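You operate a simulated robot arm through the tools that you are given. There is no shell and no other tool. Be economical: measure what you need, move in short steps, check, and stop when the job is done.

Carry out the task below with a simulated robot arm. There is one attempt and no reset: what you move stays moved.

JOB
Put the weight from the top of the end table on top of the gold brass gear there.

It is judged by the outcome, as a careful person would: the job done as asked, and still so three seconds after it is handed in. It fails if anything else is knocked over, pushed out of place, dropped, spilled or broken.

ROBOT AND FRAMES
A 6-joint arm with a two-finger parallel gripper, fixed in place. Base frame: the origin is at the foot of the arm, x ahead of it, y to its left, z up; the work surface is at about z = 0. Lengths are in mm, angles in rad, forces in N, time in s.
With the tool pointing down near the work surface it reaches from about 160 to 420 mm from the base axis. Its first joint turns from -1.152 to 1.152 rad. Payload 1.57 kg.
Tool frame: the origin (TCP) lies between the finger pads and is the grasp point; the fingertips stand 30 mm ahead of it; z points along the fingers, y is the line along which they close. The gripper opens to 80 mm. The fingers are 17 mm wide and 12 mm thick; the gripper's body (40 by 82 mm) begins 80 mm behind the TCP.
Orientation is that of the tool frame in the base frame, as a unit quaternion [x, y, z, w]. With the fingers straight down and closing along the base's y, the tool's x points along the base's -x, its y along +y and its z along -z.

CONTROLS
- The arm moves only by the tool step_arm. Its argument "increments" is a list of rows, each a list of 5 numbers: the closure, from 0 (fully open) to 1 (shut), then the shift along the tool's x, y, z in m, then the turn about the tool's z in rad. In form: [[fingers, x, y, z, twist], ...]. A call has 1 to 8 rows; each row shifts and turns the commanded pose from where the row before left it, along the tool's axes as they then stand. Rows are played at 5 a second. More than 50 mm and 0.15 rad between two rows, or a gripper value outside its range, and nothing of the call is played. Where a pose cannot be reached the arm comes as near as it can. A force on the tool above 40 N (or 10 N above the force at the start of the call, whichever is more), or a blocked arm, ends the call early, and 0.2 s more pass. The fingers move at their own pace (about 153 mm/s each) and stop on an object; they squeeze with about 26 N. The grip force told is the motor's: it shows also when the fingers shut on nothing. Time passes only in rows, and 0.2 s behind the last, so rows that do not move let the fingers close. The reply holds the time, the measured pose of the TCP, the force on the tool along the base axes, the opening and the grip force, in the units named above and with some noise, and new pictures: "pictures" is both (left out), scene, wrist or none.
- Cameras (640 x 400 px; columns grow to the right, rows downward): "scene" is fixed at [59.6, -332, 423.2]; the picture's right is [0.75, -0.66, 0.00], its down [-0.38, -0.43, -0.82] and it looks along [0.55, 0.61, -0.57] (base axes); focal length 352 px, centre (320, 200). "wrist" rides on the gripper at [-32, 0, -78] in the tool frame; the picture's right is [0.00, -1.00, 0.00], its down [0.97, 0.00, -0.24] and it looks along [0.24, 0.00, 0.97] (tool axes); focal length 218 px, centre (320, 200).
- pixel_to_xyz(camera, pixels): for up to 12 pixels [column, row] of the newest picture of that camera ("zoom" is the newest enlarged one), the place [x, y, z] in the base frame of the surface seen there, good to about 2 mm. It takes no simulated time.
- close_up(camera, box): a new picture of the part [left, top, right, bottom] of that camera's present view, enlarged. It takes no simulated time.
- sign_off(): hands the job in; it is judged then, once.

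Keep the steps short. Do not move on a guess: measure, check each grasp and each placing, and mend mistakes. In all there are 60 turns and 120 pictures (those below and enlarged ones count). Leave the gripper open and the arm clear of the work at the hand-in unless told otherwise, and finish with a single line.

The tools are called after ">>>" as name(argument=value, ...) on one line, values as JSON. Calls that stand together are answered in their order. step_arm: Moves the arm, as the interface text tells. Its arguments: {"type":"object","properties":{"increments":{"type":"array","items":{"type":"array","items":{"type":"number"}}},"pictures":{"type":"string","enum":["both","scene","wrist","none"]}},"required":["increments"]} The other tools are called the same way: pixel_to_xyz (camera, pixels) gives the place of the surface under pixels of a picture; close_up (camera, box) takes an enlarged picture of a part of a camera's view; sign_off () hands the job in.

At the start:

```text
time: 0.0
ee_pos: [299.0, -91.3, 196.4]
orientation: [0.001, 1.0, 0.0, 0.001]
wrist_force: [-1.0, -0.6, 0.7]
opening: 79.8
grasp_force: 0.0
```

scene: 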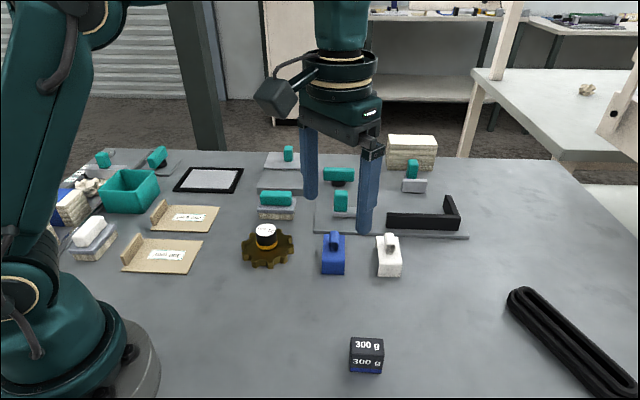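
wrist: 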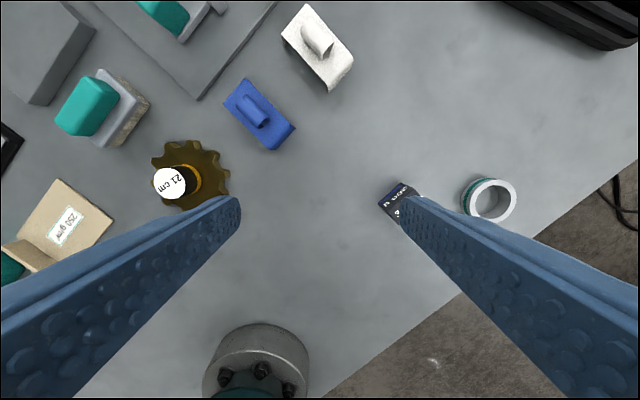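

I see a gear at scene (268,248) with something black/white on it, and a "300 g" block at (366,355). I'll enlarge both and measure them.

>>> close_up(camera="scene", box=[220, 210, 420, 335])

>>> close_up(camera="scene", box=[320, 325, 416, 385])

>>> close_up(camera="wrist", box=[130, 120, 258, 220])

>>> pixel_to_xyz(camera="scene", pixels=[[350, 338], [384, 340], [367, 345], [350, 370], [382, 373], [265, 229], [266, 243], [250, 245], [286, 246], [268, 262], [270, 290]])

>>> close_up(camera="scene", box=[40, 130, 320, 280])

```text
3.20 times, centred on (320, 272) of scene
```

zoom: 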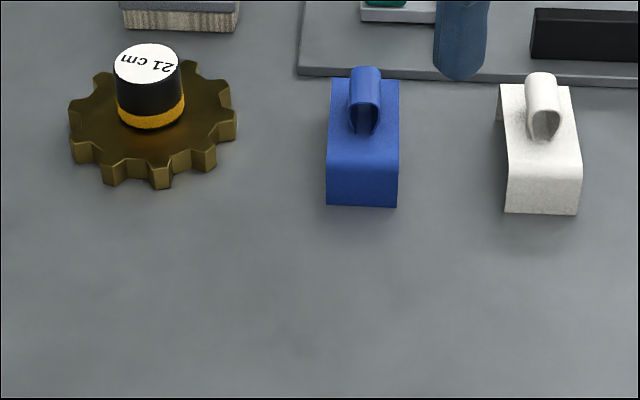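

```text
6.67 times, centred on (368, 355) of scene
```

zoom: 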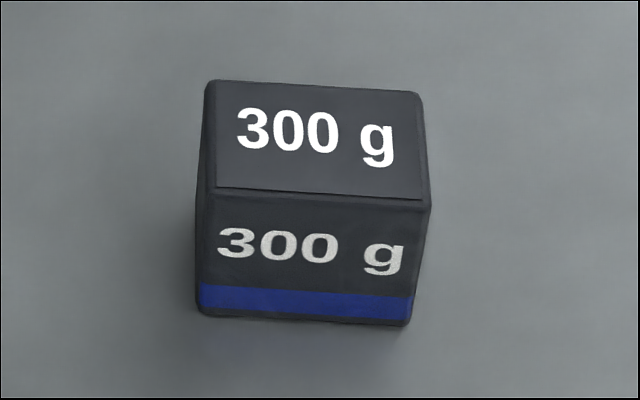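

```text
4.00 times, centred on (194, 170) of wrist
```

zoom: 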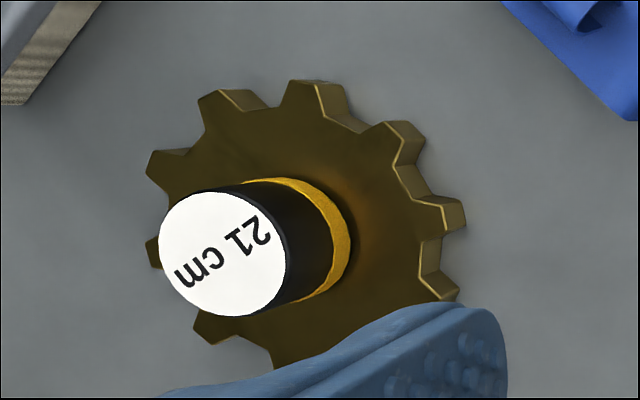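

```text
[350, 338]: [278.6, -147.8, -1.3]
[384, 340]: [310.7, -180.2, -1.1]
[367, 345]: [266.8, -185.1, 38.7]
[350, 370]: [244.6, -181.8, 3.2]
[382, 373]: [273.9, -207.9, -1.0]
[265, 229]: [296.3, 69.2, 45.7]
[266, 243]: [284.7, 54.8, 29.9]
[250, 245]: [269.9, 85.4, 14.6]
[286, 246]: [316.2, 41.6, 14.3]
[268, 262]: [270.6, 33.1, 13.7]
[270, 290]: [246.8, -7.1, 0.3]
```

```text
2.29 times, centred on (180, 205) of scene
```

zoom: 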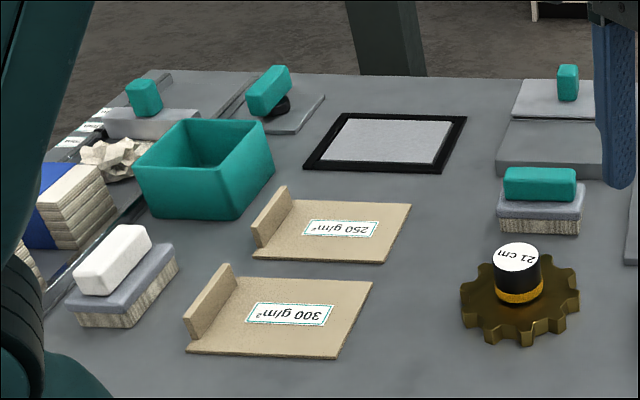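

The weight is the 300 g block, about 40 mm a side. A "21 cm" cylinder is standing on the gear. I'll move above the gear at this height to see how much room there is.

>>> step_arm(increments=[[0, 0, 0.04, 0, 0], [0, 0, 0.04, 0, 0], [0, 0, 0.04, 0, 0], [0, 0, 0.03, 0, 0], [0, 0, 0, 0, 0]], pictures="both")

```text
time: 1.2
ee_pos: [302.0, 61.4, 196.4]
orientation: [0.001, 1.0, 0.001, 0.001]
wrist_force: [-0.3, 0.8, -0.3]
opening: 80.0
grasp_force: 0.0
```

scene: 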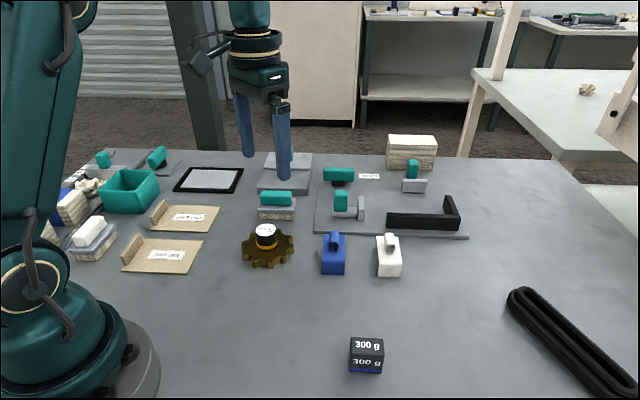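
wrist: 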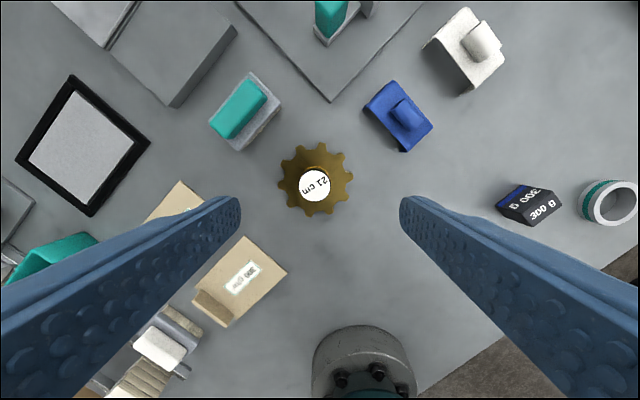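

>>> close_up(camera="wrist", box=[268, 140, 364, 218])

>>> pixel_to_xyz(camera="wrist", pixels=[[280, 181], [351, 182], [316, 147], [316, 212], [290, 160], [342, 160], [303, 186], [326, 186], [314, 175], [314, 198], [292, 205], [342, 205]])

>>> close_up(camera="wrist", box=[480, 160, 640, 260])

```text
5.13 times, centred on (316, 179) of wrist
```

zoom: 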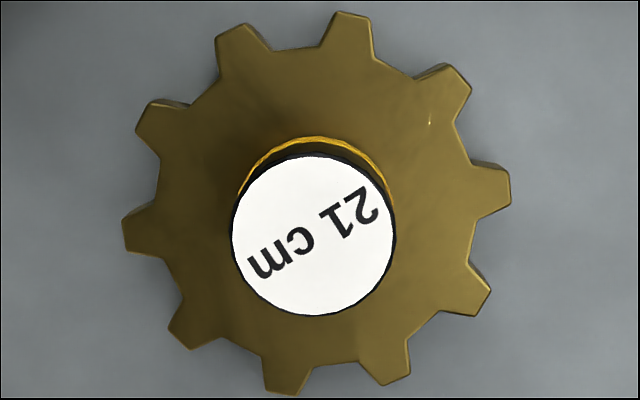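

```text
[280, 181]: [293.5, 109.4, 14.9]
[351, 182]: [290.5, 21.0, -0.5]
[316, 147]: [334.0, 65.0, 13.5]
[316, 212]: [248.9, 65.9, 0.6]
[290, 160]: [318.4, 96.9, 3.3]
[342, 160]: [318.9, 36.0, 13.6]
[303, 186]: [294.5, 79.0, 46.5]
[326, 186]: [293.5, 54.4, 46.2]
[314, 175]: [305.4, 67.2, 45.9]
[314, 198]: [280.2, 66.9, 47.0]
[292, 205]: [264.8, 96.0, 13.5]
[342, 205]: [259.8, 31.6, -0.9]
```

```text
4.00 times, centred on (560, 210) of wrist
```

zoom: 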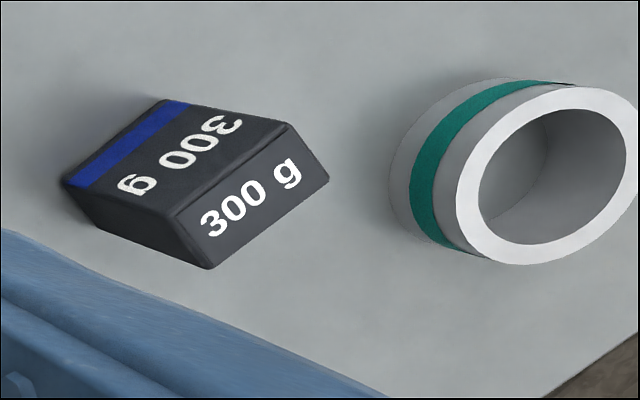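

The cylinder is about 27 mm across, centred at (293, 67), and spans z 14 to 46. It covers the middle of the gear, so the 40 mm block can't sit properly beside it. I'll lift the cylinder off and stand it on free table at about (235, -20). First I'll line up above it and go part of the way down.

>>> step_arm(increments=[[0.3, 0.009, 0.0055, 0, 0], [0.3, 0, 0, 0.04, 0], [0.3, 0, 0, 0.04, 0], [0.3, 0, 0, 0.015, 0], [0.3, 0, 0, 0, 0]])

```text
time: 2.4
ee_pos: [289.3, 64.7, 101.7]
orientation: [0.001, 1.0, 0.0, 0.0]
wrist_force: [0.0, 0.5, 0.6]
opening: 56.0
grasp_force: 0.1
```

scene: 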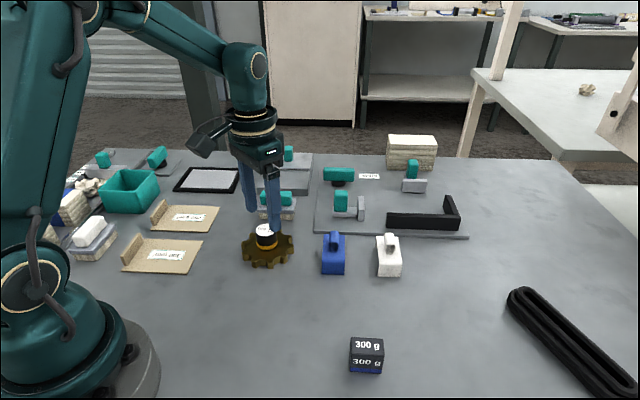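
wrist: 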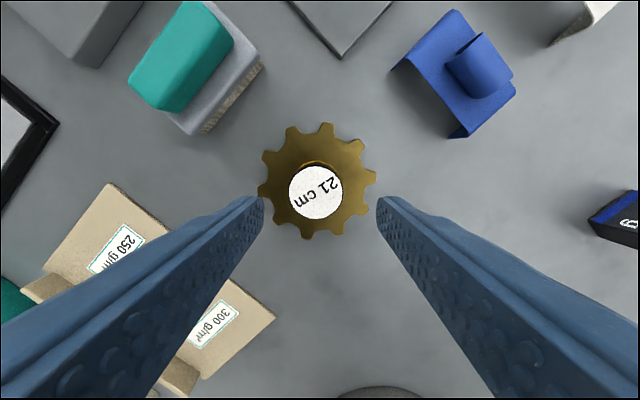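

>>> pixel_to_xyz(camera="wrist", pixels=[[290, 193], [341, 193], [316, 168], [316, 218], [316, 193]])

```text
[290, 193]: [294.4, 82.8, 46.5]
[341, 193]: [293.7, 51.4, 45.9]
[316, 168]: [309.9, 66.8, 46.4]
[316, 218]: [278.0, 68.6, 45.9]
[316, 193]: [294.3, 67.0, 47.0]
```

The cylinder's centre measures (294, 67) and the TCP is at (289, 65). I'll correct that and go down to z of about 51, which leaves the tips about 7 mm above the gear.

>>> step_arm(increments=[[0.3, -0.0045, 0.0023, 0, 0], [0.3, 0, 0, 0.03, 0], [0.3, 0, 0, 0.0205, 0], [0.3, 0, 0, 0, 0]])

```text
time: 3.4
ee_pos: [292.9, 67.1, 51.5]
orientation: [0.0, 1.0, 0.0, 0.001]
wrist_force: [0.1, 0.0, 0.3]
opening: 55.9
grasp_force: 0.0
```

scene: 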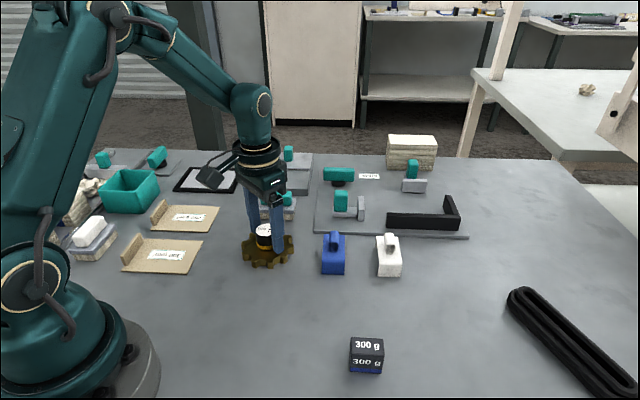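
wrist: 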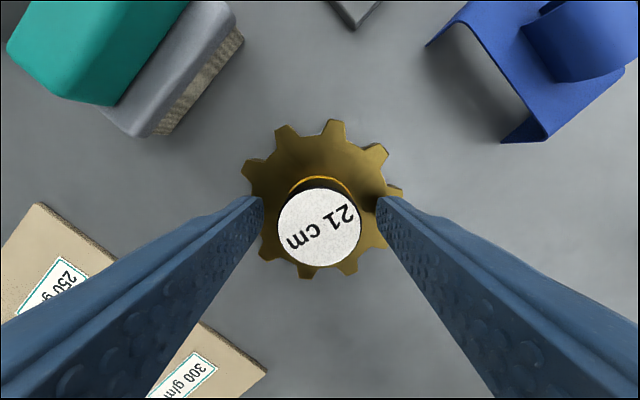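

The tool is centred, with a finger on each side of the cylinder and clear of the gear. I'll close, then lift 6 mm to see whether the cylinder comes free of the gear.

>>> step_arm(increments=[[0.7, 0, 0, 0, 0], [1, 0, 0, 0, 0], [1, 0, 0, 0, 0], [1, 0, 0, -0.003, 0], [1, 0, 0, -0.005, 0], [1, 0, 0, 0, 0]])

>>> close_up(camera="scene", box=[220, 195, 320, 285])

```text
time: 4.8
ee_pos: [294.8, 67.0, 59.4]
orientation: [0.001, 1.0, 0.0, 0.001]
wrist_force: [-0.4, 0.5, -3.9]
opening: 34.5
grasp_force: 26.4
```

scene: 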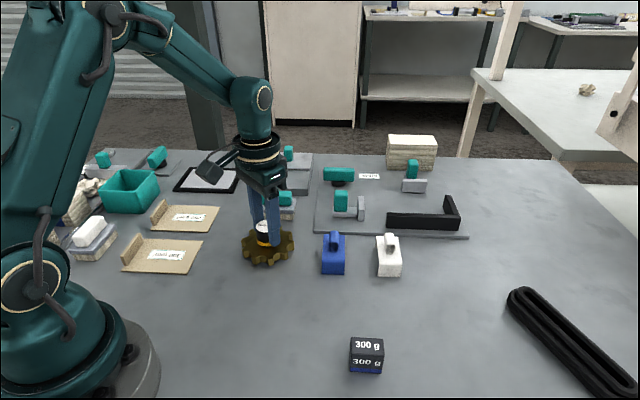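
wrist: 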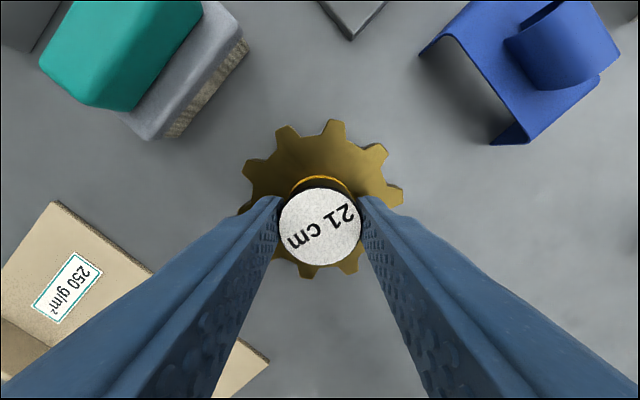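

```text
4.44 times, centred on (270, 240) of scene
```

zoom: 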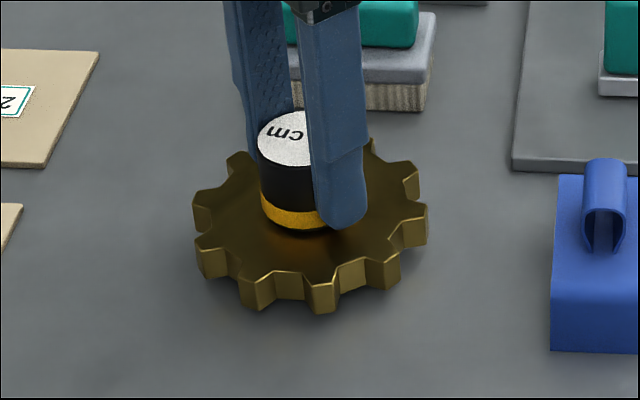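

The gear looks the same size in the wrist picture, so it may have lifted too. I'll measure the height of its top face.

>>> pixel_to_xyz(camera="wrist", pixels=[[334, 130], [290, 140], [320, 155], [375, 160], [260, 170], [320, 225]])

>>> pixel_to_xyz(camera="zoom", pixels=[[240, 240], [320, 265], [390, 200], [290, 140]])

```text
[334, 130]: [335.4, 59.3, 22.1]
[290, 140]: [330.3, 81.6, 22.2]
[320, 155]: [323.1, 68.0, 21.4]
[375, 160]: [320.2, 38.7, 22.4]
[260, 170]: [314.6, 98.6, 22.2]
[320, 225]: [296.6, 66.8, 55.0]
```

```text
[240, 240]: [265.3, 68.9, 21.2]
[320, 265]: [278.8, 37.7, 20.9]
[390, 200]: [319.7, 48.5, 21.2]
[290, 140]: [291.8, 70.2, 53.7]
```

The gear's top rose from 14 to 22 mm, so the cylinder is the gear's own knob. I'll set it back exactly where it was and let go. The weight will then go centred on the flat top of the knob, which is 32 mm across at z of about 46.

>>> step_arm(increments=[[1, 0, 0, 0.005, 0], [1, 0, 0, 0.0025, 0], [1, 0, 0, 0.0005, 0], [1, 0, 0, 0, 0]])

>>> pixel_to_xyz(camera="wrist", pixels=[[334, 130], [290, 140], [375, 160], [260, 170], [320, 225]])

```text
time: 5.8
ee_pos: [294.8, 66.4, 50.7]
orientation: [0.0, 1.0, 0.0, 0.002]
wrist_force: [-2.3, -5.5, 17.2]
opening: 34.2
grasp_force: 25.6
```

scene: 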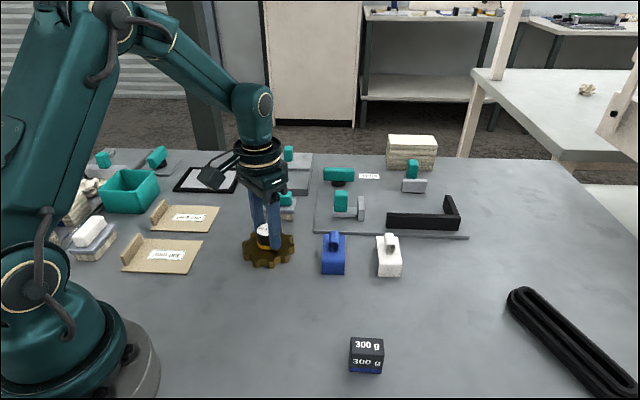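
wrist: 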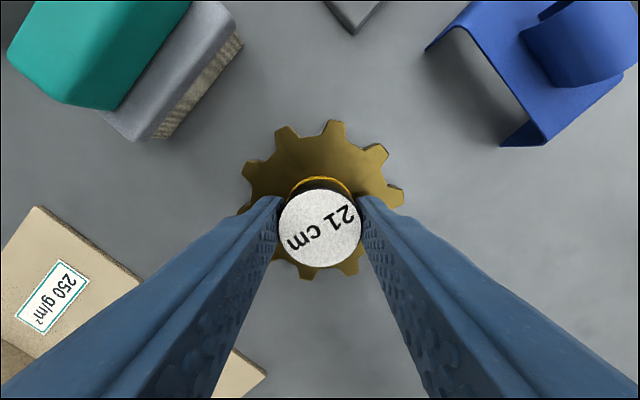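

```text
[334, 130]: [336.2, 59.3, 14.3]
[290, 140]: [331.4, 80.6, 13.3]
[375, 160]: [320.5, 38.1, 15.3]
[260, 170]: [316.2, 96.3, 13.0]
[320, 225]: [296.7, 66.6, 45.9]
```

The gear is back down with its top at 14 mm and rests on the table. I'll ease off, open, and rise straight up.

>>> step_arm(increments=[[1, 0, 0, -0.0007, 0], [0.3, 0, 0, 0, 0], [0.3, 0, 0, 0, 0], [0.3, 0, 0, -0.04, 0], [0.3, 0, 0, -0.05, 0], [0.3, 0, 0, -0.05, 0], [0.3, 0, 0, 0, 0]])

>>> pixel_to_xyz(camera="scene", pixels=[[250, 245], [286, 246], [268, 262], [265, 229]])

```text
time: 7.4
ee_pos: [295.1, 63.7, 191.3]
orientation: [0.001, 1.0, 0.0, 0.0]
wrist_force: [-0.4, -0.3, -0.3]
opening: 56.2
grasp_force: 0.0
```

scene: 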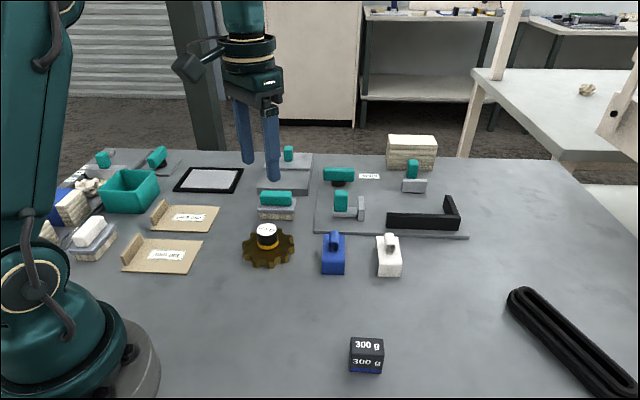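
wrist: 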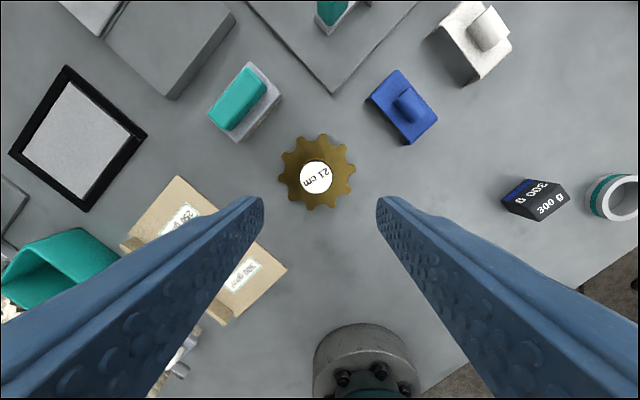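

```text
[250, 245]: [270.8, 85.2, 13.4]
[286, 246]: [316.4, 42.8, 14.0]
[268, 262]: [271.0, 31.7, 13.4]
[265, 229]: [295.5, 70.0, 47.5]
```

The gear is within about 1 mm of where it started. Next I'll travel over the 300 g block near (272, -182).

>>> step_arm(increments=[[0, 0.003, -0.045, 0, 0], [0, 0.003, -0.045, 0, 0], [0, 0.003, -0.045, 0, 0], [0, 0.003, -0.045, 0, 0], [0, 0.003, -0.045, 0, 0], [0, 0.005, -0.02, 0, 0], [0, 0, 0, 0, 0]])

```text
time: 9.0
ee_pos: [271.3, -180.1, 190.8]
orientation: [0.0, 1.0, 0.0, 0.001]
wrist_force: [0.3, 0.6, 0.1]
opening: 79.8
grasp_force: 0.1
```

scene: 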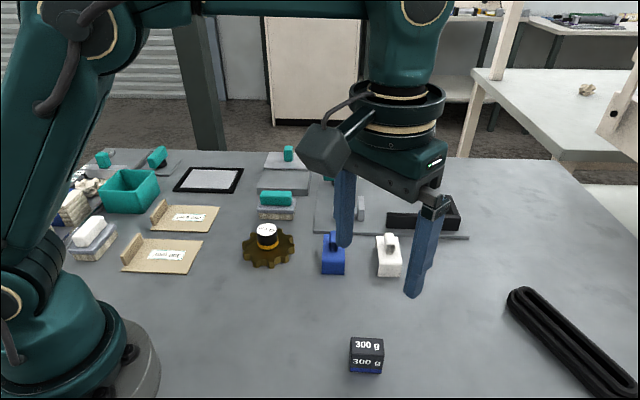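
wrist: 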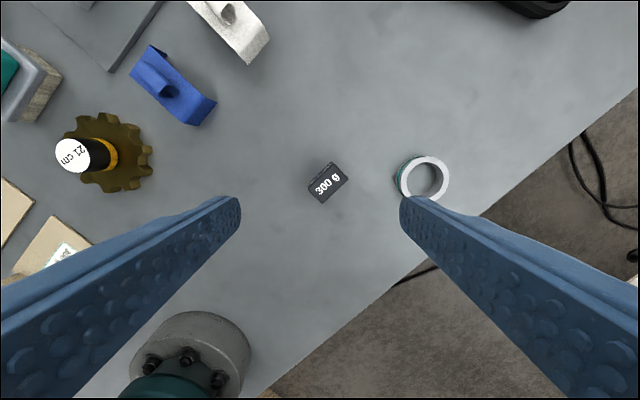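

>>> close_up(camera="wrist", box=[288, 150, 368, 210])

>>> pixel_to_xyz(camera="wrist", pixels=[[310, 185], [332, 165], [322, 202], [346, 181], [327, 183], [398, 180], [408, 160], [425, 200]])

```text
6.67 times, centred on (328, 180) of wrist
```

zoom: 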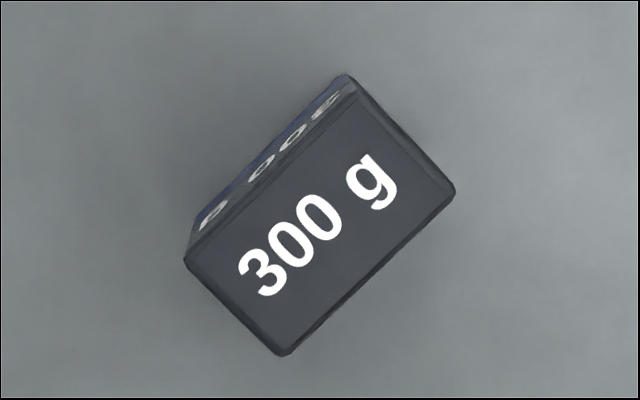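

```text
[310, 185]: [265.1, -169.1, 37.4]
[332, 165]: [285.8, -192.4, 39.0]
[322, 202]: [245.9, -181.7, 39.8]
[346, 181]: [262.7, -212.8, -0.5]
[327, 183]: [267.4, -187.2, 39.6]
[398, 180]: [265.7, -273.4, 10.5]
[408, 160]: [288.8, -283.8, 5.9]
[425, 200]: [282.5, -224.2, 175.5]
```

The block's top is about 39 by 22 mm, centred near (267, -188), with the short side at about 45°. I'll centre over it and twist +0.79 rad so the fingers close across the 22 mm side.

>>> step_arm(increments=[[0, 0.004, -0.008, 0, 0], [0, 0, 0, 0, 0.132], [0, 0, 0, 0, 0.132], [0, 0, 0, 0, 0.132], [0, 0, 0, 0, 0.132], [0, 0, 0, 0, 0.132], [0, 0, 0, 0.03, 0.13], [0, 0, 0, 0.03, 0]])

>>> close_up(camera="wrist", box=[270, 150, 370, 220])

```text
time: 10.8
ee_pos: [272.6, -185.5, 131.3]
orientation: [0.385, 0.923, 0.0, 0.001]
wrist_force: [0.5, -0.1, -0.3]
opening: 79.9
grasp_force: 0.2
```

scene: 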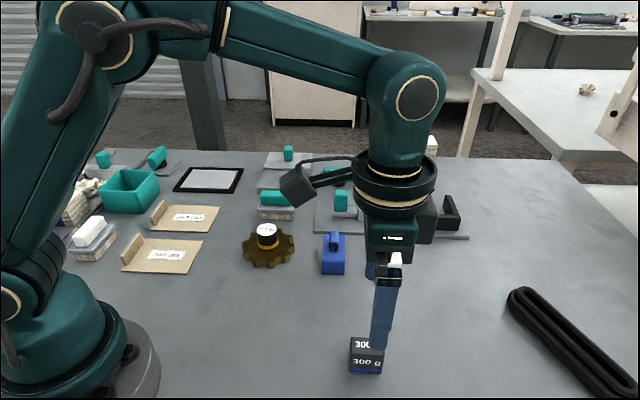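
wrist: 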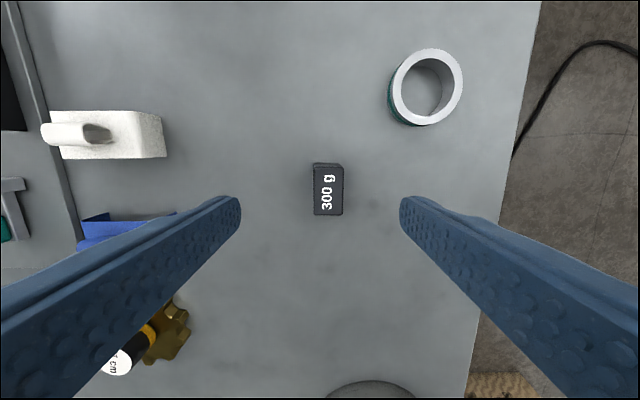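

```text
5.71 times, centred on (320, 185) of wrist
```

zoom: 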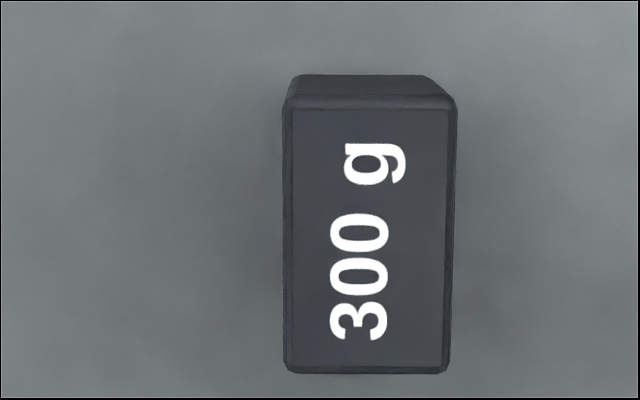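

>>> pixel_to_xyz(camera="wrist", pixels=[[329, 192], [316, 192], [341, 192], [329, 172], [329, 212]])

```text
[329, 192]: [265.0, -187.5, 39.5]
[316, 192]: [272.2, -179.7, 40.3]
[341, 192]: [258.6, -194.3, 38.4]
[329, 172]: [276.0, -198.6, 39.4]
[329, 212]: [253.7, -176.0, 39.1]
```

The block centre is (265, -187). In the tool frame I need +4 mm in x and -6.7 mm in y. I'll correct that and go down to z of about 76, which puts the tips just above the block.

>>> step_arm(increments=[[0, 0.004, -0.0067, 0, 0], [0, 0, 0, 0.03, 0], [0, 0, 0, 0.025, 0], [0, 0, 0, 0, 0]])

>>> pixel_to_xyz(camera="wrist", pixels=[[320, 205], [310, 205], [330, 205], [320, 190], [320, 220]])

```text
time: 11.8
ee_pos: [264.3, -186.9, 75.6]
orientation: [0.385, 0.923, 0.001, 0.001]
wrist_force: [-0.1, 0.1, -0.1]
opening: 80.0
grasp_force: 0.0
```

scene: 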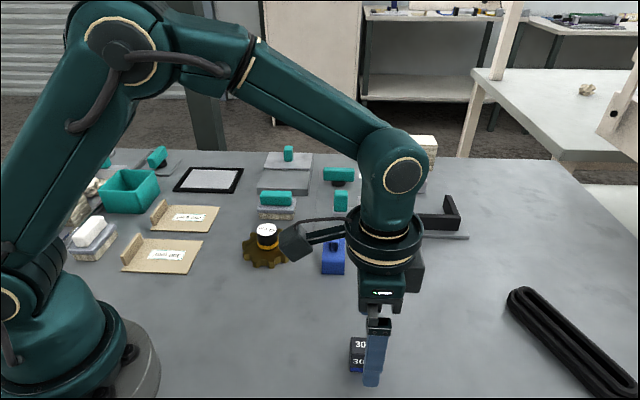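
wrist: 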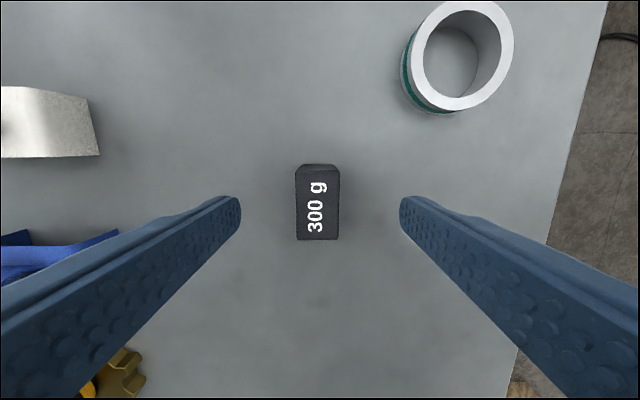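

```text
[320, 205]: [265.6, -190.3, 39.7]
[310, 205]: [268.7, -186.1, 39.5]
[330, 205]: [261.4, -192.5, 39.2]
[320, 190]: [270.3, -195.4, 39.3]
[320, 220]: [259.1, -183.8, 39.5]
```

The block is centred between the fingers, apart from about 2.5 mm along tool x. I'll correct that, go down to z of about 40 and close.

>>> step_arm(increments=[[0, -0.0025, 0.0003, 0, 0], [0, 0, 0, 0.02, 0], [0, 0, 0, 0.0155, 0], [0, 0, 0, 0, 0], [0.5, 0, 0, 0, 0], [1, 0, 0, 0, 0], [1, 0, 0, 0, 0], [1, 0, 0, 0, 0]])

```text
time: 13.6
ee_pos: [265.5, -189.1, 40.0]
orientation: [0.385, 0.923, 0.001, 0.001]
wrist_force: [-0.1, 0.4, -0.4]
opening: 23.3
grasp_force: 26.2
```

scene: 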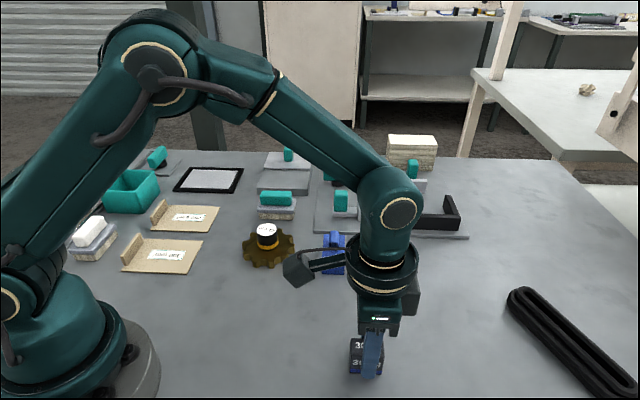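
wrist: 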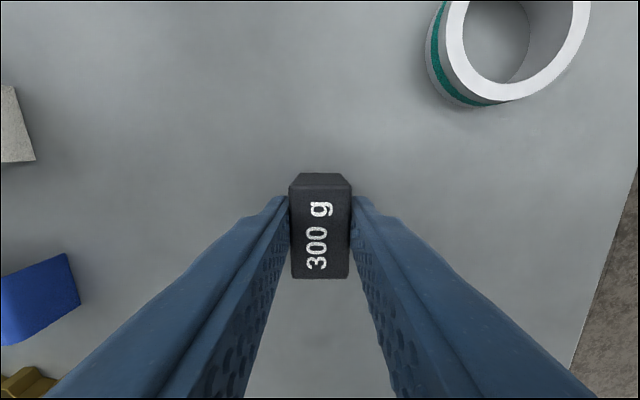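

The block is held, with an opening of 23 mm and a grip of 26 N. I'll lift it straight up and turn the twist back.

>>> step_arm(increments=[[1, 0, 0, -0.03, 0], [1, 0, 0, -0.045, 0], [1, 0, 0, -0.035, -0.132], [1, 0, 0, 0, -0.132], [1, 0, 0, 0, -0.132], [1, 0, 0, 0, -0.132], [1, 0, 0, 0, -0.132], [1, 0, 0, 0, -0.13]])

```text
time: 15.4
ee_pos: [265.7, -189.0, 151.4]
orientation: [-0.001, 1.0, 0.0, 0.001]
wrist_force: [0.6, -0.7, -2.7]
opening: 23.7
grasp_force: 25.9
```

scene: 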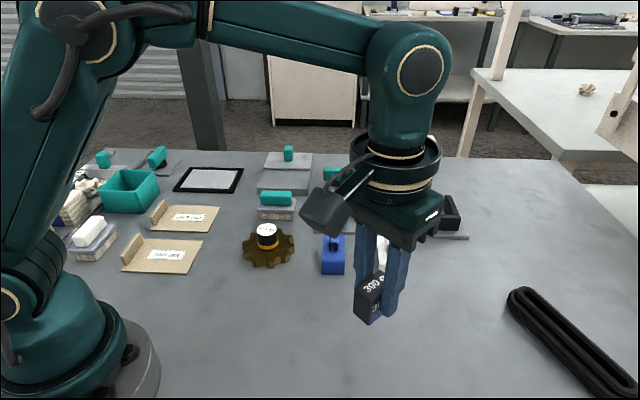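
wrist: 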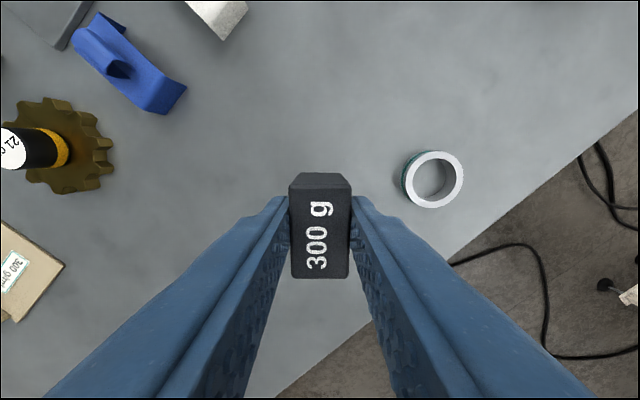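

It's held firmly and level. I'll measure the block's centre relative to the TCP and start across towards the gear.

>>> pixel_to_xyz(camera="wrist", pixels=[[320, 192], [320, 274], [296, 235], [344, 235]])

>>> step_arm(increments=[[1, -0.005, 0.043, 0, 0], [1, -0.005, 0.043, 0, 0], [1, -0.005, 0.043, 0, 0], [1, -0.005, 0.043, 0, 0], [1, -0.005, 0.043, 0, 0], [1, -0.003, 0.04, 0, 0], [1, 0, 0, 0, 0]])

```text
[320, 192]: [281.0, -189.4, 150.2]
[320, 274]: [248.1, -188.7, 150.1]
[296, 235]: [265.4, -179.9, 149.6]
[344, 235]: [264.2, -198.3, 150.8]
```

```text
time: 17.0
ee_pos: [297.3, 64.7, 149.4]
orientation: [0.001, 1.0, 0.001, 0.001]
wrist_force: [-0.3, 1.1, -3.4]
opening: 23.6
grasp_force: 26.2
```

scene: 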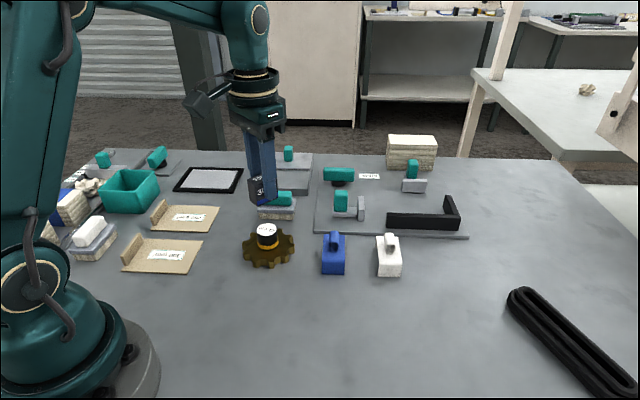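
wrist: 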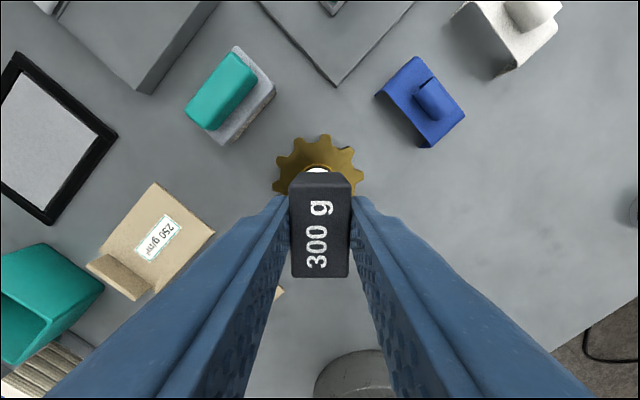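

The block's centre is within 1 mm of the TCP, and its bottom is 40 mm below the TCP. I'll aim for (295.3, 66.8) and go down to z of about 96, which leaves roughly 10 mm above the knob.

>>> step_arm(increments=[[1, 0.002, 0.002, 0, 0], [1, 0, 0, 0.03, 0], [1, 0, 0, 0.023, 0], [1, 0, 0, 0, 0], [1, 0, 0, 0, 0]])

>>> close_up(camera="scene", box=[220, 180, 320, 280])

```text
time: 18.2
ee_pos: [293.3, 64.6, 98.6]
orientation: [0.001, 1.0, 0.0, 0.0]
wrist_force: [-0.1, -0.2, -3.8]
opening: 23.5
grasp_force: 26.1
```

scene: 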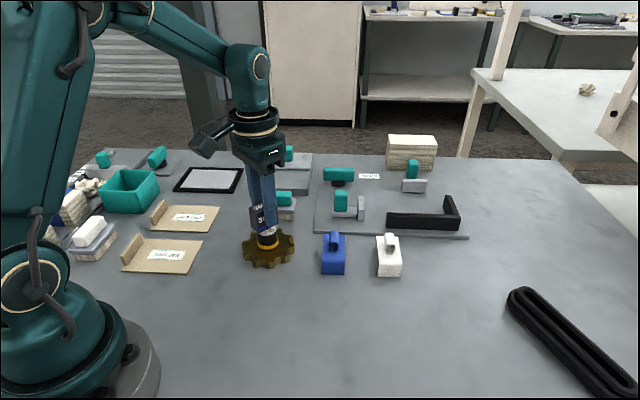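
wrist: 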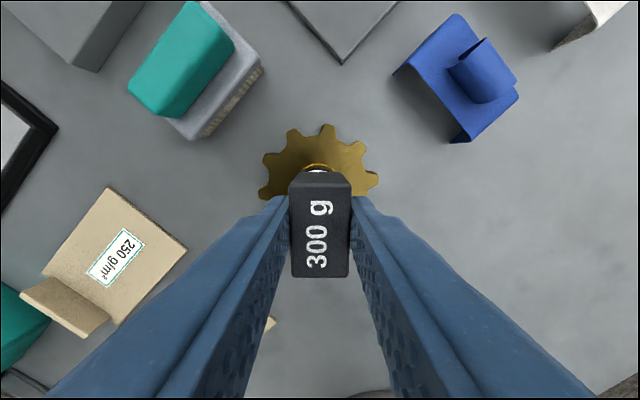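

```text
4.00 times, centred on (270, 230) of scene
```

zoom: 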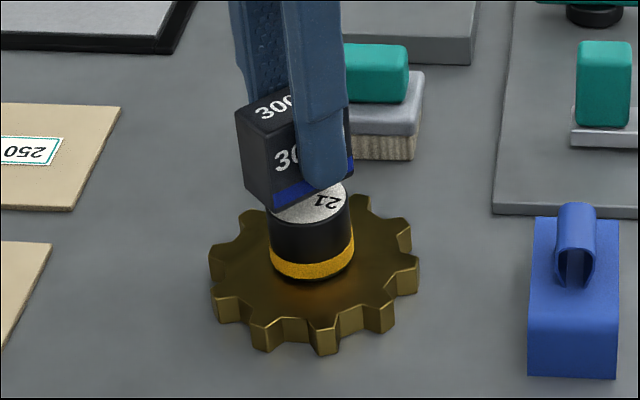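

The TCP reads (293.3, 64.6) against a target of (295.3, 66.8). I'll correct that and go down 5 mm before the last check.

>>> step_arm(increments=[[1, -0.002, 0.0022, 0, 0], [1, 0, 0, 0.005, 0], [1, 0, 0, 0, 0], [1, 0, 0, 0, 0]])

>>> pixel_to_xyz(camera="wrist", pixels=[[320, 192], [320, 274], [296, 235], [344, 235]])

>>> close_up(camera="scene", box=[220, 180, 320, 280])

```text
time: 19.2
ee_pos: [294.1, 68.4, 93.1]
orientation: [0.0, 1.0, 0.0, 0.001]
wrist_force: [-0.2, -0.4, -2.3]
opening: 23.7
grasp_force: 26.2
```

scene: 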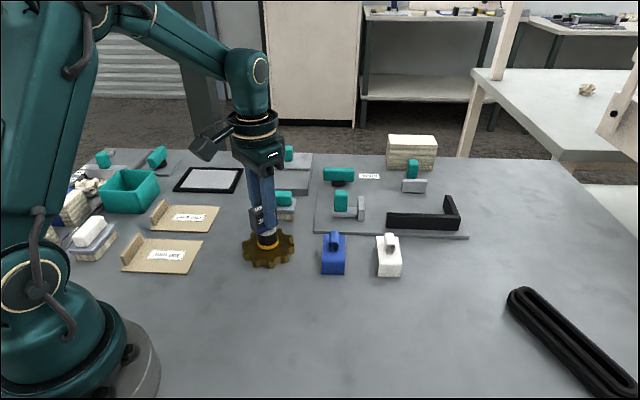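
wrist: 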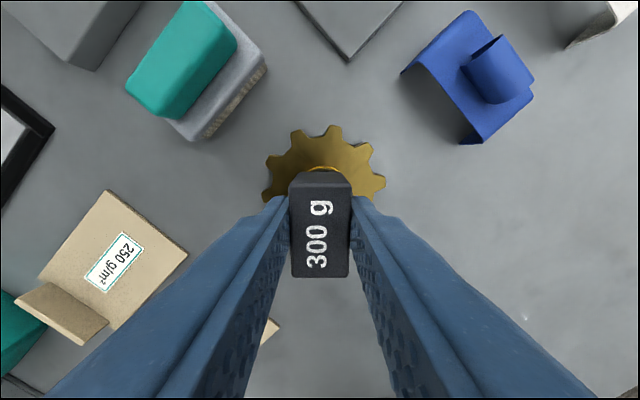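

```text
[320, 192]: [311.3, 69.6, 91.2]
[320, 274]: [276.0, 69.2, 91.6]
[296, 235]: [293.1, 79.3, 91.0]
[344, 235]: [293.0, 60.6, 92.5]
```

```text
4.00 times, centred on (270, 230) of scene
```

zoom: 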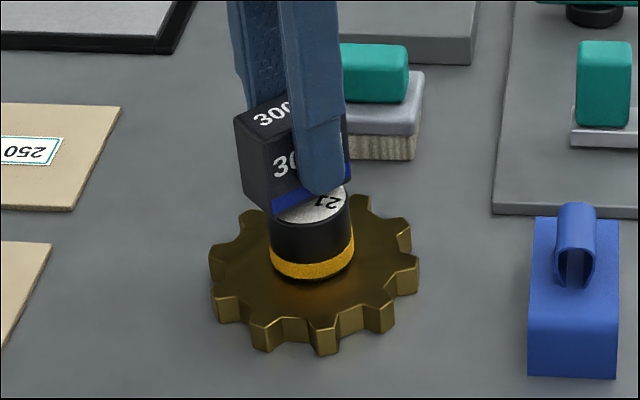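

The block is about 2.5 mm too far in +y; the gear is centred at column 324 and the tool at 320. It's also about 1.5 mm short in x. I'll correct both and lower gently until the force shows contact.

>>> step_arm(increments=[[1, -0.0012, -0.0025, 0, 0], [1, 0, 0, 0.003, 0], [1, 0, 0, 0.001, 0], [1, 0, 0, 0, 0]])

>>> close_up(camera="scene", box=[240, 195, 300, 255])

>>> pixel_to_xyz(camera="wrist", pixels=[[320, 192], [320, 274], [296, 235], [344, 235]])

```text
time: 20.2
ee_pos: [293.9, 67.3, 88.6]
orientation: [0.002, 1.0, -0.001, 0.001]
wrist_force: [0.3, 0.3, -2.9]
opening: 23.6
grasp_force: 25.9
```

scene: 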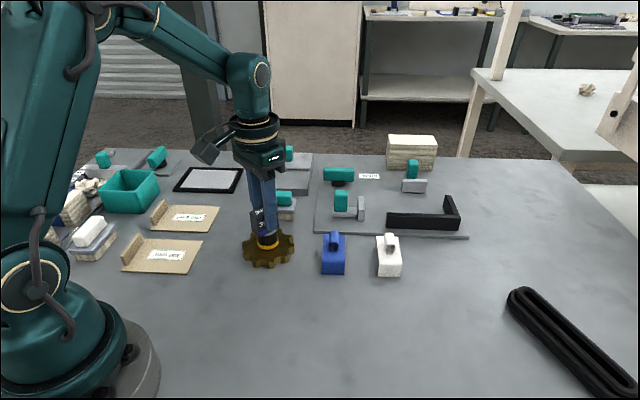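
wrist: 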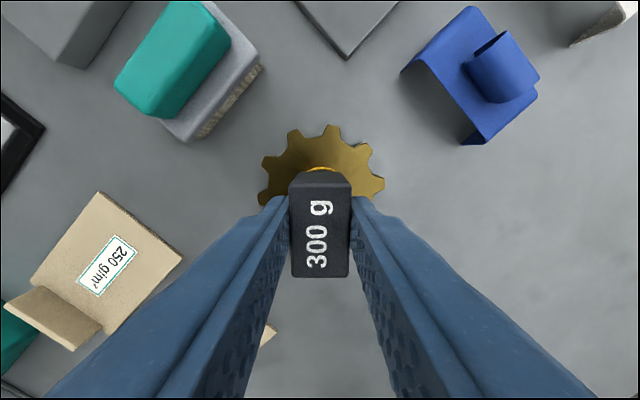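

```text
6.67 times, centred on (270, 225) of scene
```

zoom: 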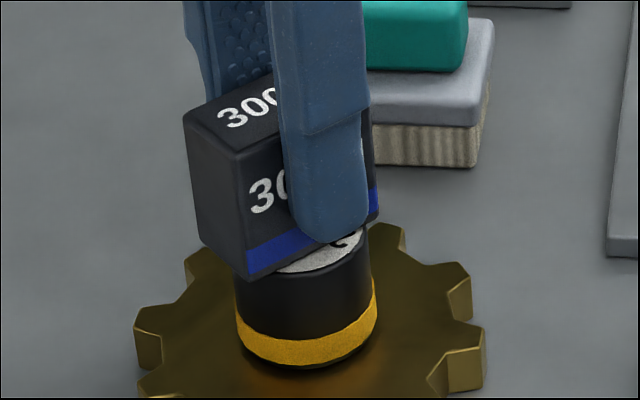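

```text
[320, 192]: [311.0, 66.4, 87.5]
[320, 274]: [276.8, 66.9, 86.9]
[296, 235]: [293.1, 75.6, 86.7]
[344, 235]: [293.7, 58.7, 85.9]
```

The block is centred at (293.7, 66.9) over the knob at (294.5, 67), with about 2 mm left. I'll lower it in half-millimetre steps.

>>> step_arm(increments=[[1, -0.0007, 0, 0.0005, 0], [1, 0, 0, 0.0005, 0], [1, 0, 0, 0.0005, 0], [1, 0, 0, 0, 0]], pictures="none")

```text
time: 21.2
ee_pos: [296.5, 67.2, 87.4]
orientation: [0.0, 1.0, -0.001, 0.002]
wrist_force: [-3.8, -6.5, 16.4]
opening: 24.0
grasp_force: 25.9
```

The upward force is 16 N, so the block is on the knob. I'll ease off half a millimetre and look before letting go.

>>> step_arm(increments=[[1, 0, 0, -0.0005, 0], [1, 0, 0, 0, 0]])

>>> pixel_to_xyz(camera="wrist", pixels=[[320, 192], [320, 274], [296, 235], [344, 235], [330, 140]])

>>> close_up(camera="scene", box=[240, 195, 300, 255])

```text
time: 21.8
ee_pos: [295.2, 67.7, 89.1]
orientation: [0.0, 1.0, 0.0, 0.001]
wrist_force: [0.7, -5.0, 9.8]
opening: 23.5
grasp_force: 26.0
```

scene: 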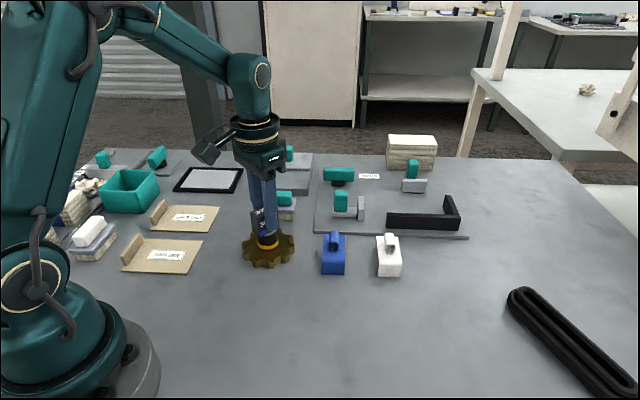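
wrist: 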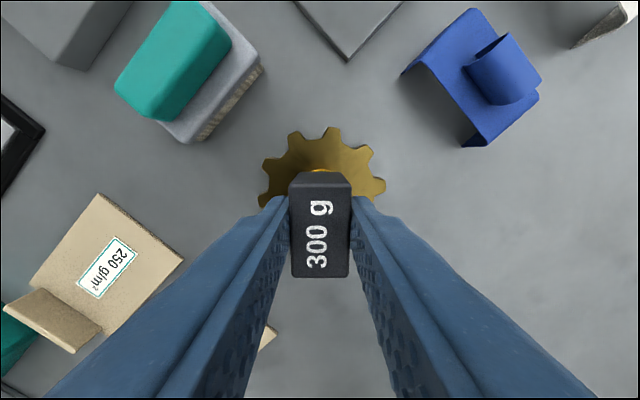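

```text
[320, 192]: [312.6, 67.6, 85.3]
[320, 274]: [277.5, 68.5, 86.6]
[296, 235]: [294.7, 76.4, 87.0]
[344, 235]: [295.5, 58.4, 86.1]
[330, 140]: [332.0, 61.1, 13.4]
```

```text
6.67 times, centred on (270, 225) of scene
```

zoom: 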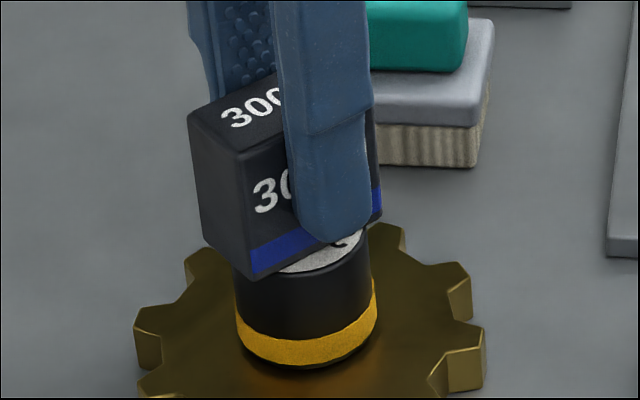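

The block is centred at (295, 67.5), upright and touching. I'll ease off a touch more and open gradually.

>>> step_arm(increments=[[1, 0, 0, -0.0004, 0], [1, 0, 0, 0, 0], [0.6, 0, 0, 0, 0], [0.4, 0, 0, 0, 0], [0.3, 0, 0, 0, 0], [0.3, 0, 0, 0, 0]])

```text
time: 23.2
ee_pos: [296.1, 67.3, 88.1]
orientation: [0.0, 1.0, 0.0, 0.0]
wrist_force: [0.1, -0.5, 0.9]
opening: 56.1
grasp_force: 0.1
```

scene: 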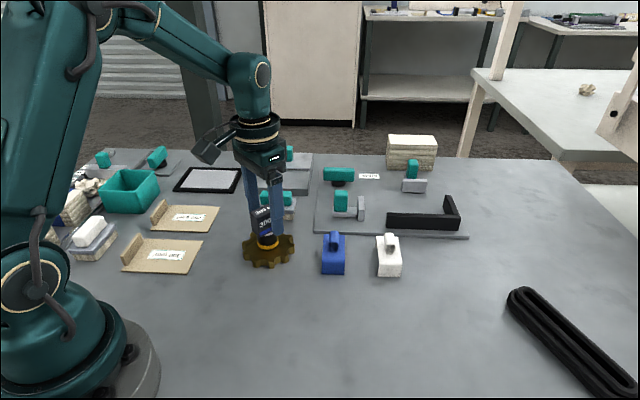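
wrist: 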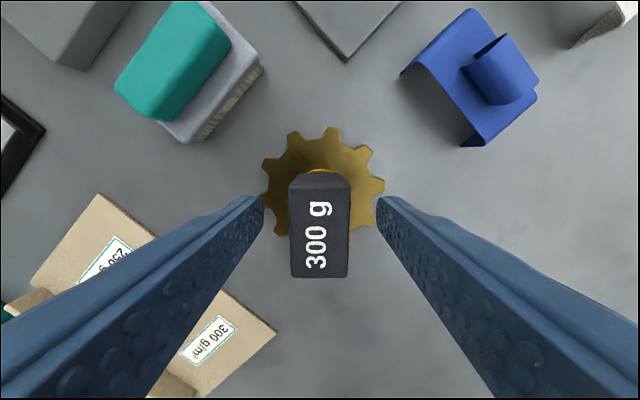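

The block stands on its own. I'll rise straight up and open fully once clear.

>>> step_arm(increments=[[0.3, 0, 0, -0.02, 0], [0.3, 0, 0, -0.04, 0], [0.3, 0, 0, -0.045, 0], [0, 0.01, -0.04, 0, 0], [0, 0.01, -0.045, 0, 0], [0, 0, -0.045, 0, 0], [0, 0, 0, 0, 0]])

>>> close_up(camera="scene", box=[220, 180, 320, 280])

>>> pixel_to_xyz(camera="scene", pixels=[[250, 245], [286, 246], [268, 262], [263, 212]])

```text
time: 24.8
ee_pos: [276.2, -63.3, 190.7]
orientation: [0.0, 1.0, -0.001, 0.0]
wrist_force: [-0.5, -0.4, -0.3]
opening: 80.0
grasp_force: 0.0
```

scene: 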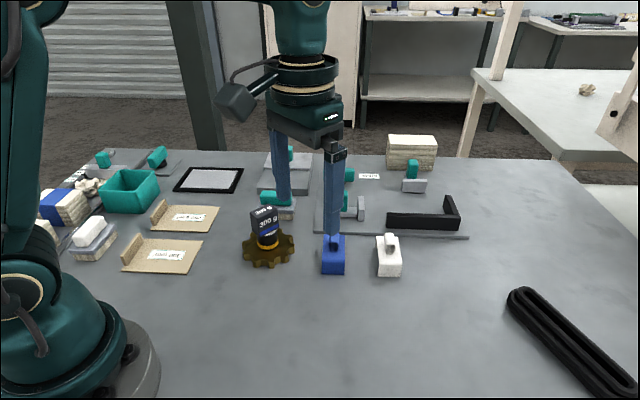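
wrist: 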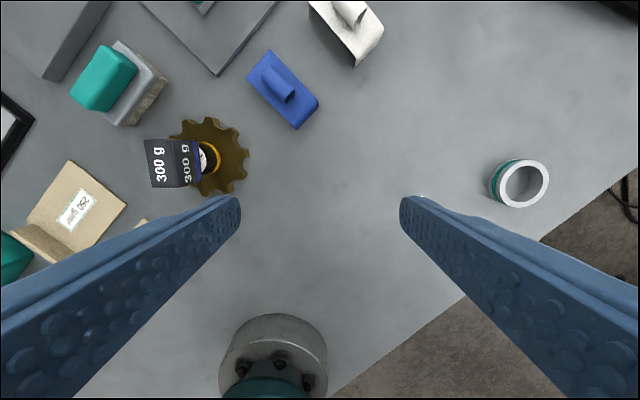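

```text
4.00 times, centred on (270, 230) of scene
```

zoom: 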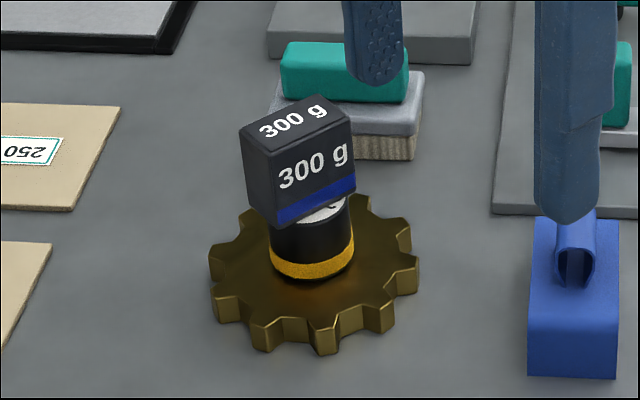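

```text
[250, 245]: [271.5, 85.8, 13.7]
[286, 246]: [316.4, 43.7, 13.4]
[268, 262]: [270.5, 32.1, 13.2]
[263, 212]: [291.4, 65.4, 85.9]
```

The weight stands level and centred on the gear's knob. The gear is within about 1 mm of where it was, nothing else looks disturbed, the gripper is open and the arm is clear. I'll hand it in.

>>> sign_off()

```text
The job is handed in.
```

The 300 g weight is standing on top of the gold brass gear, centred on its raised "21 cm" knob, which turned out to be part of the gear when I lifted it about 8 mm to check and set it back down.
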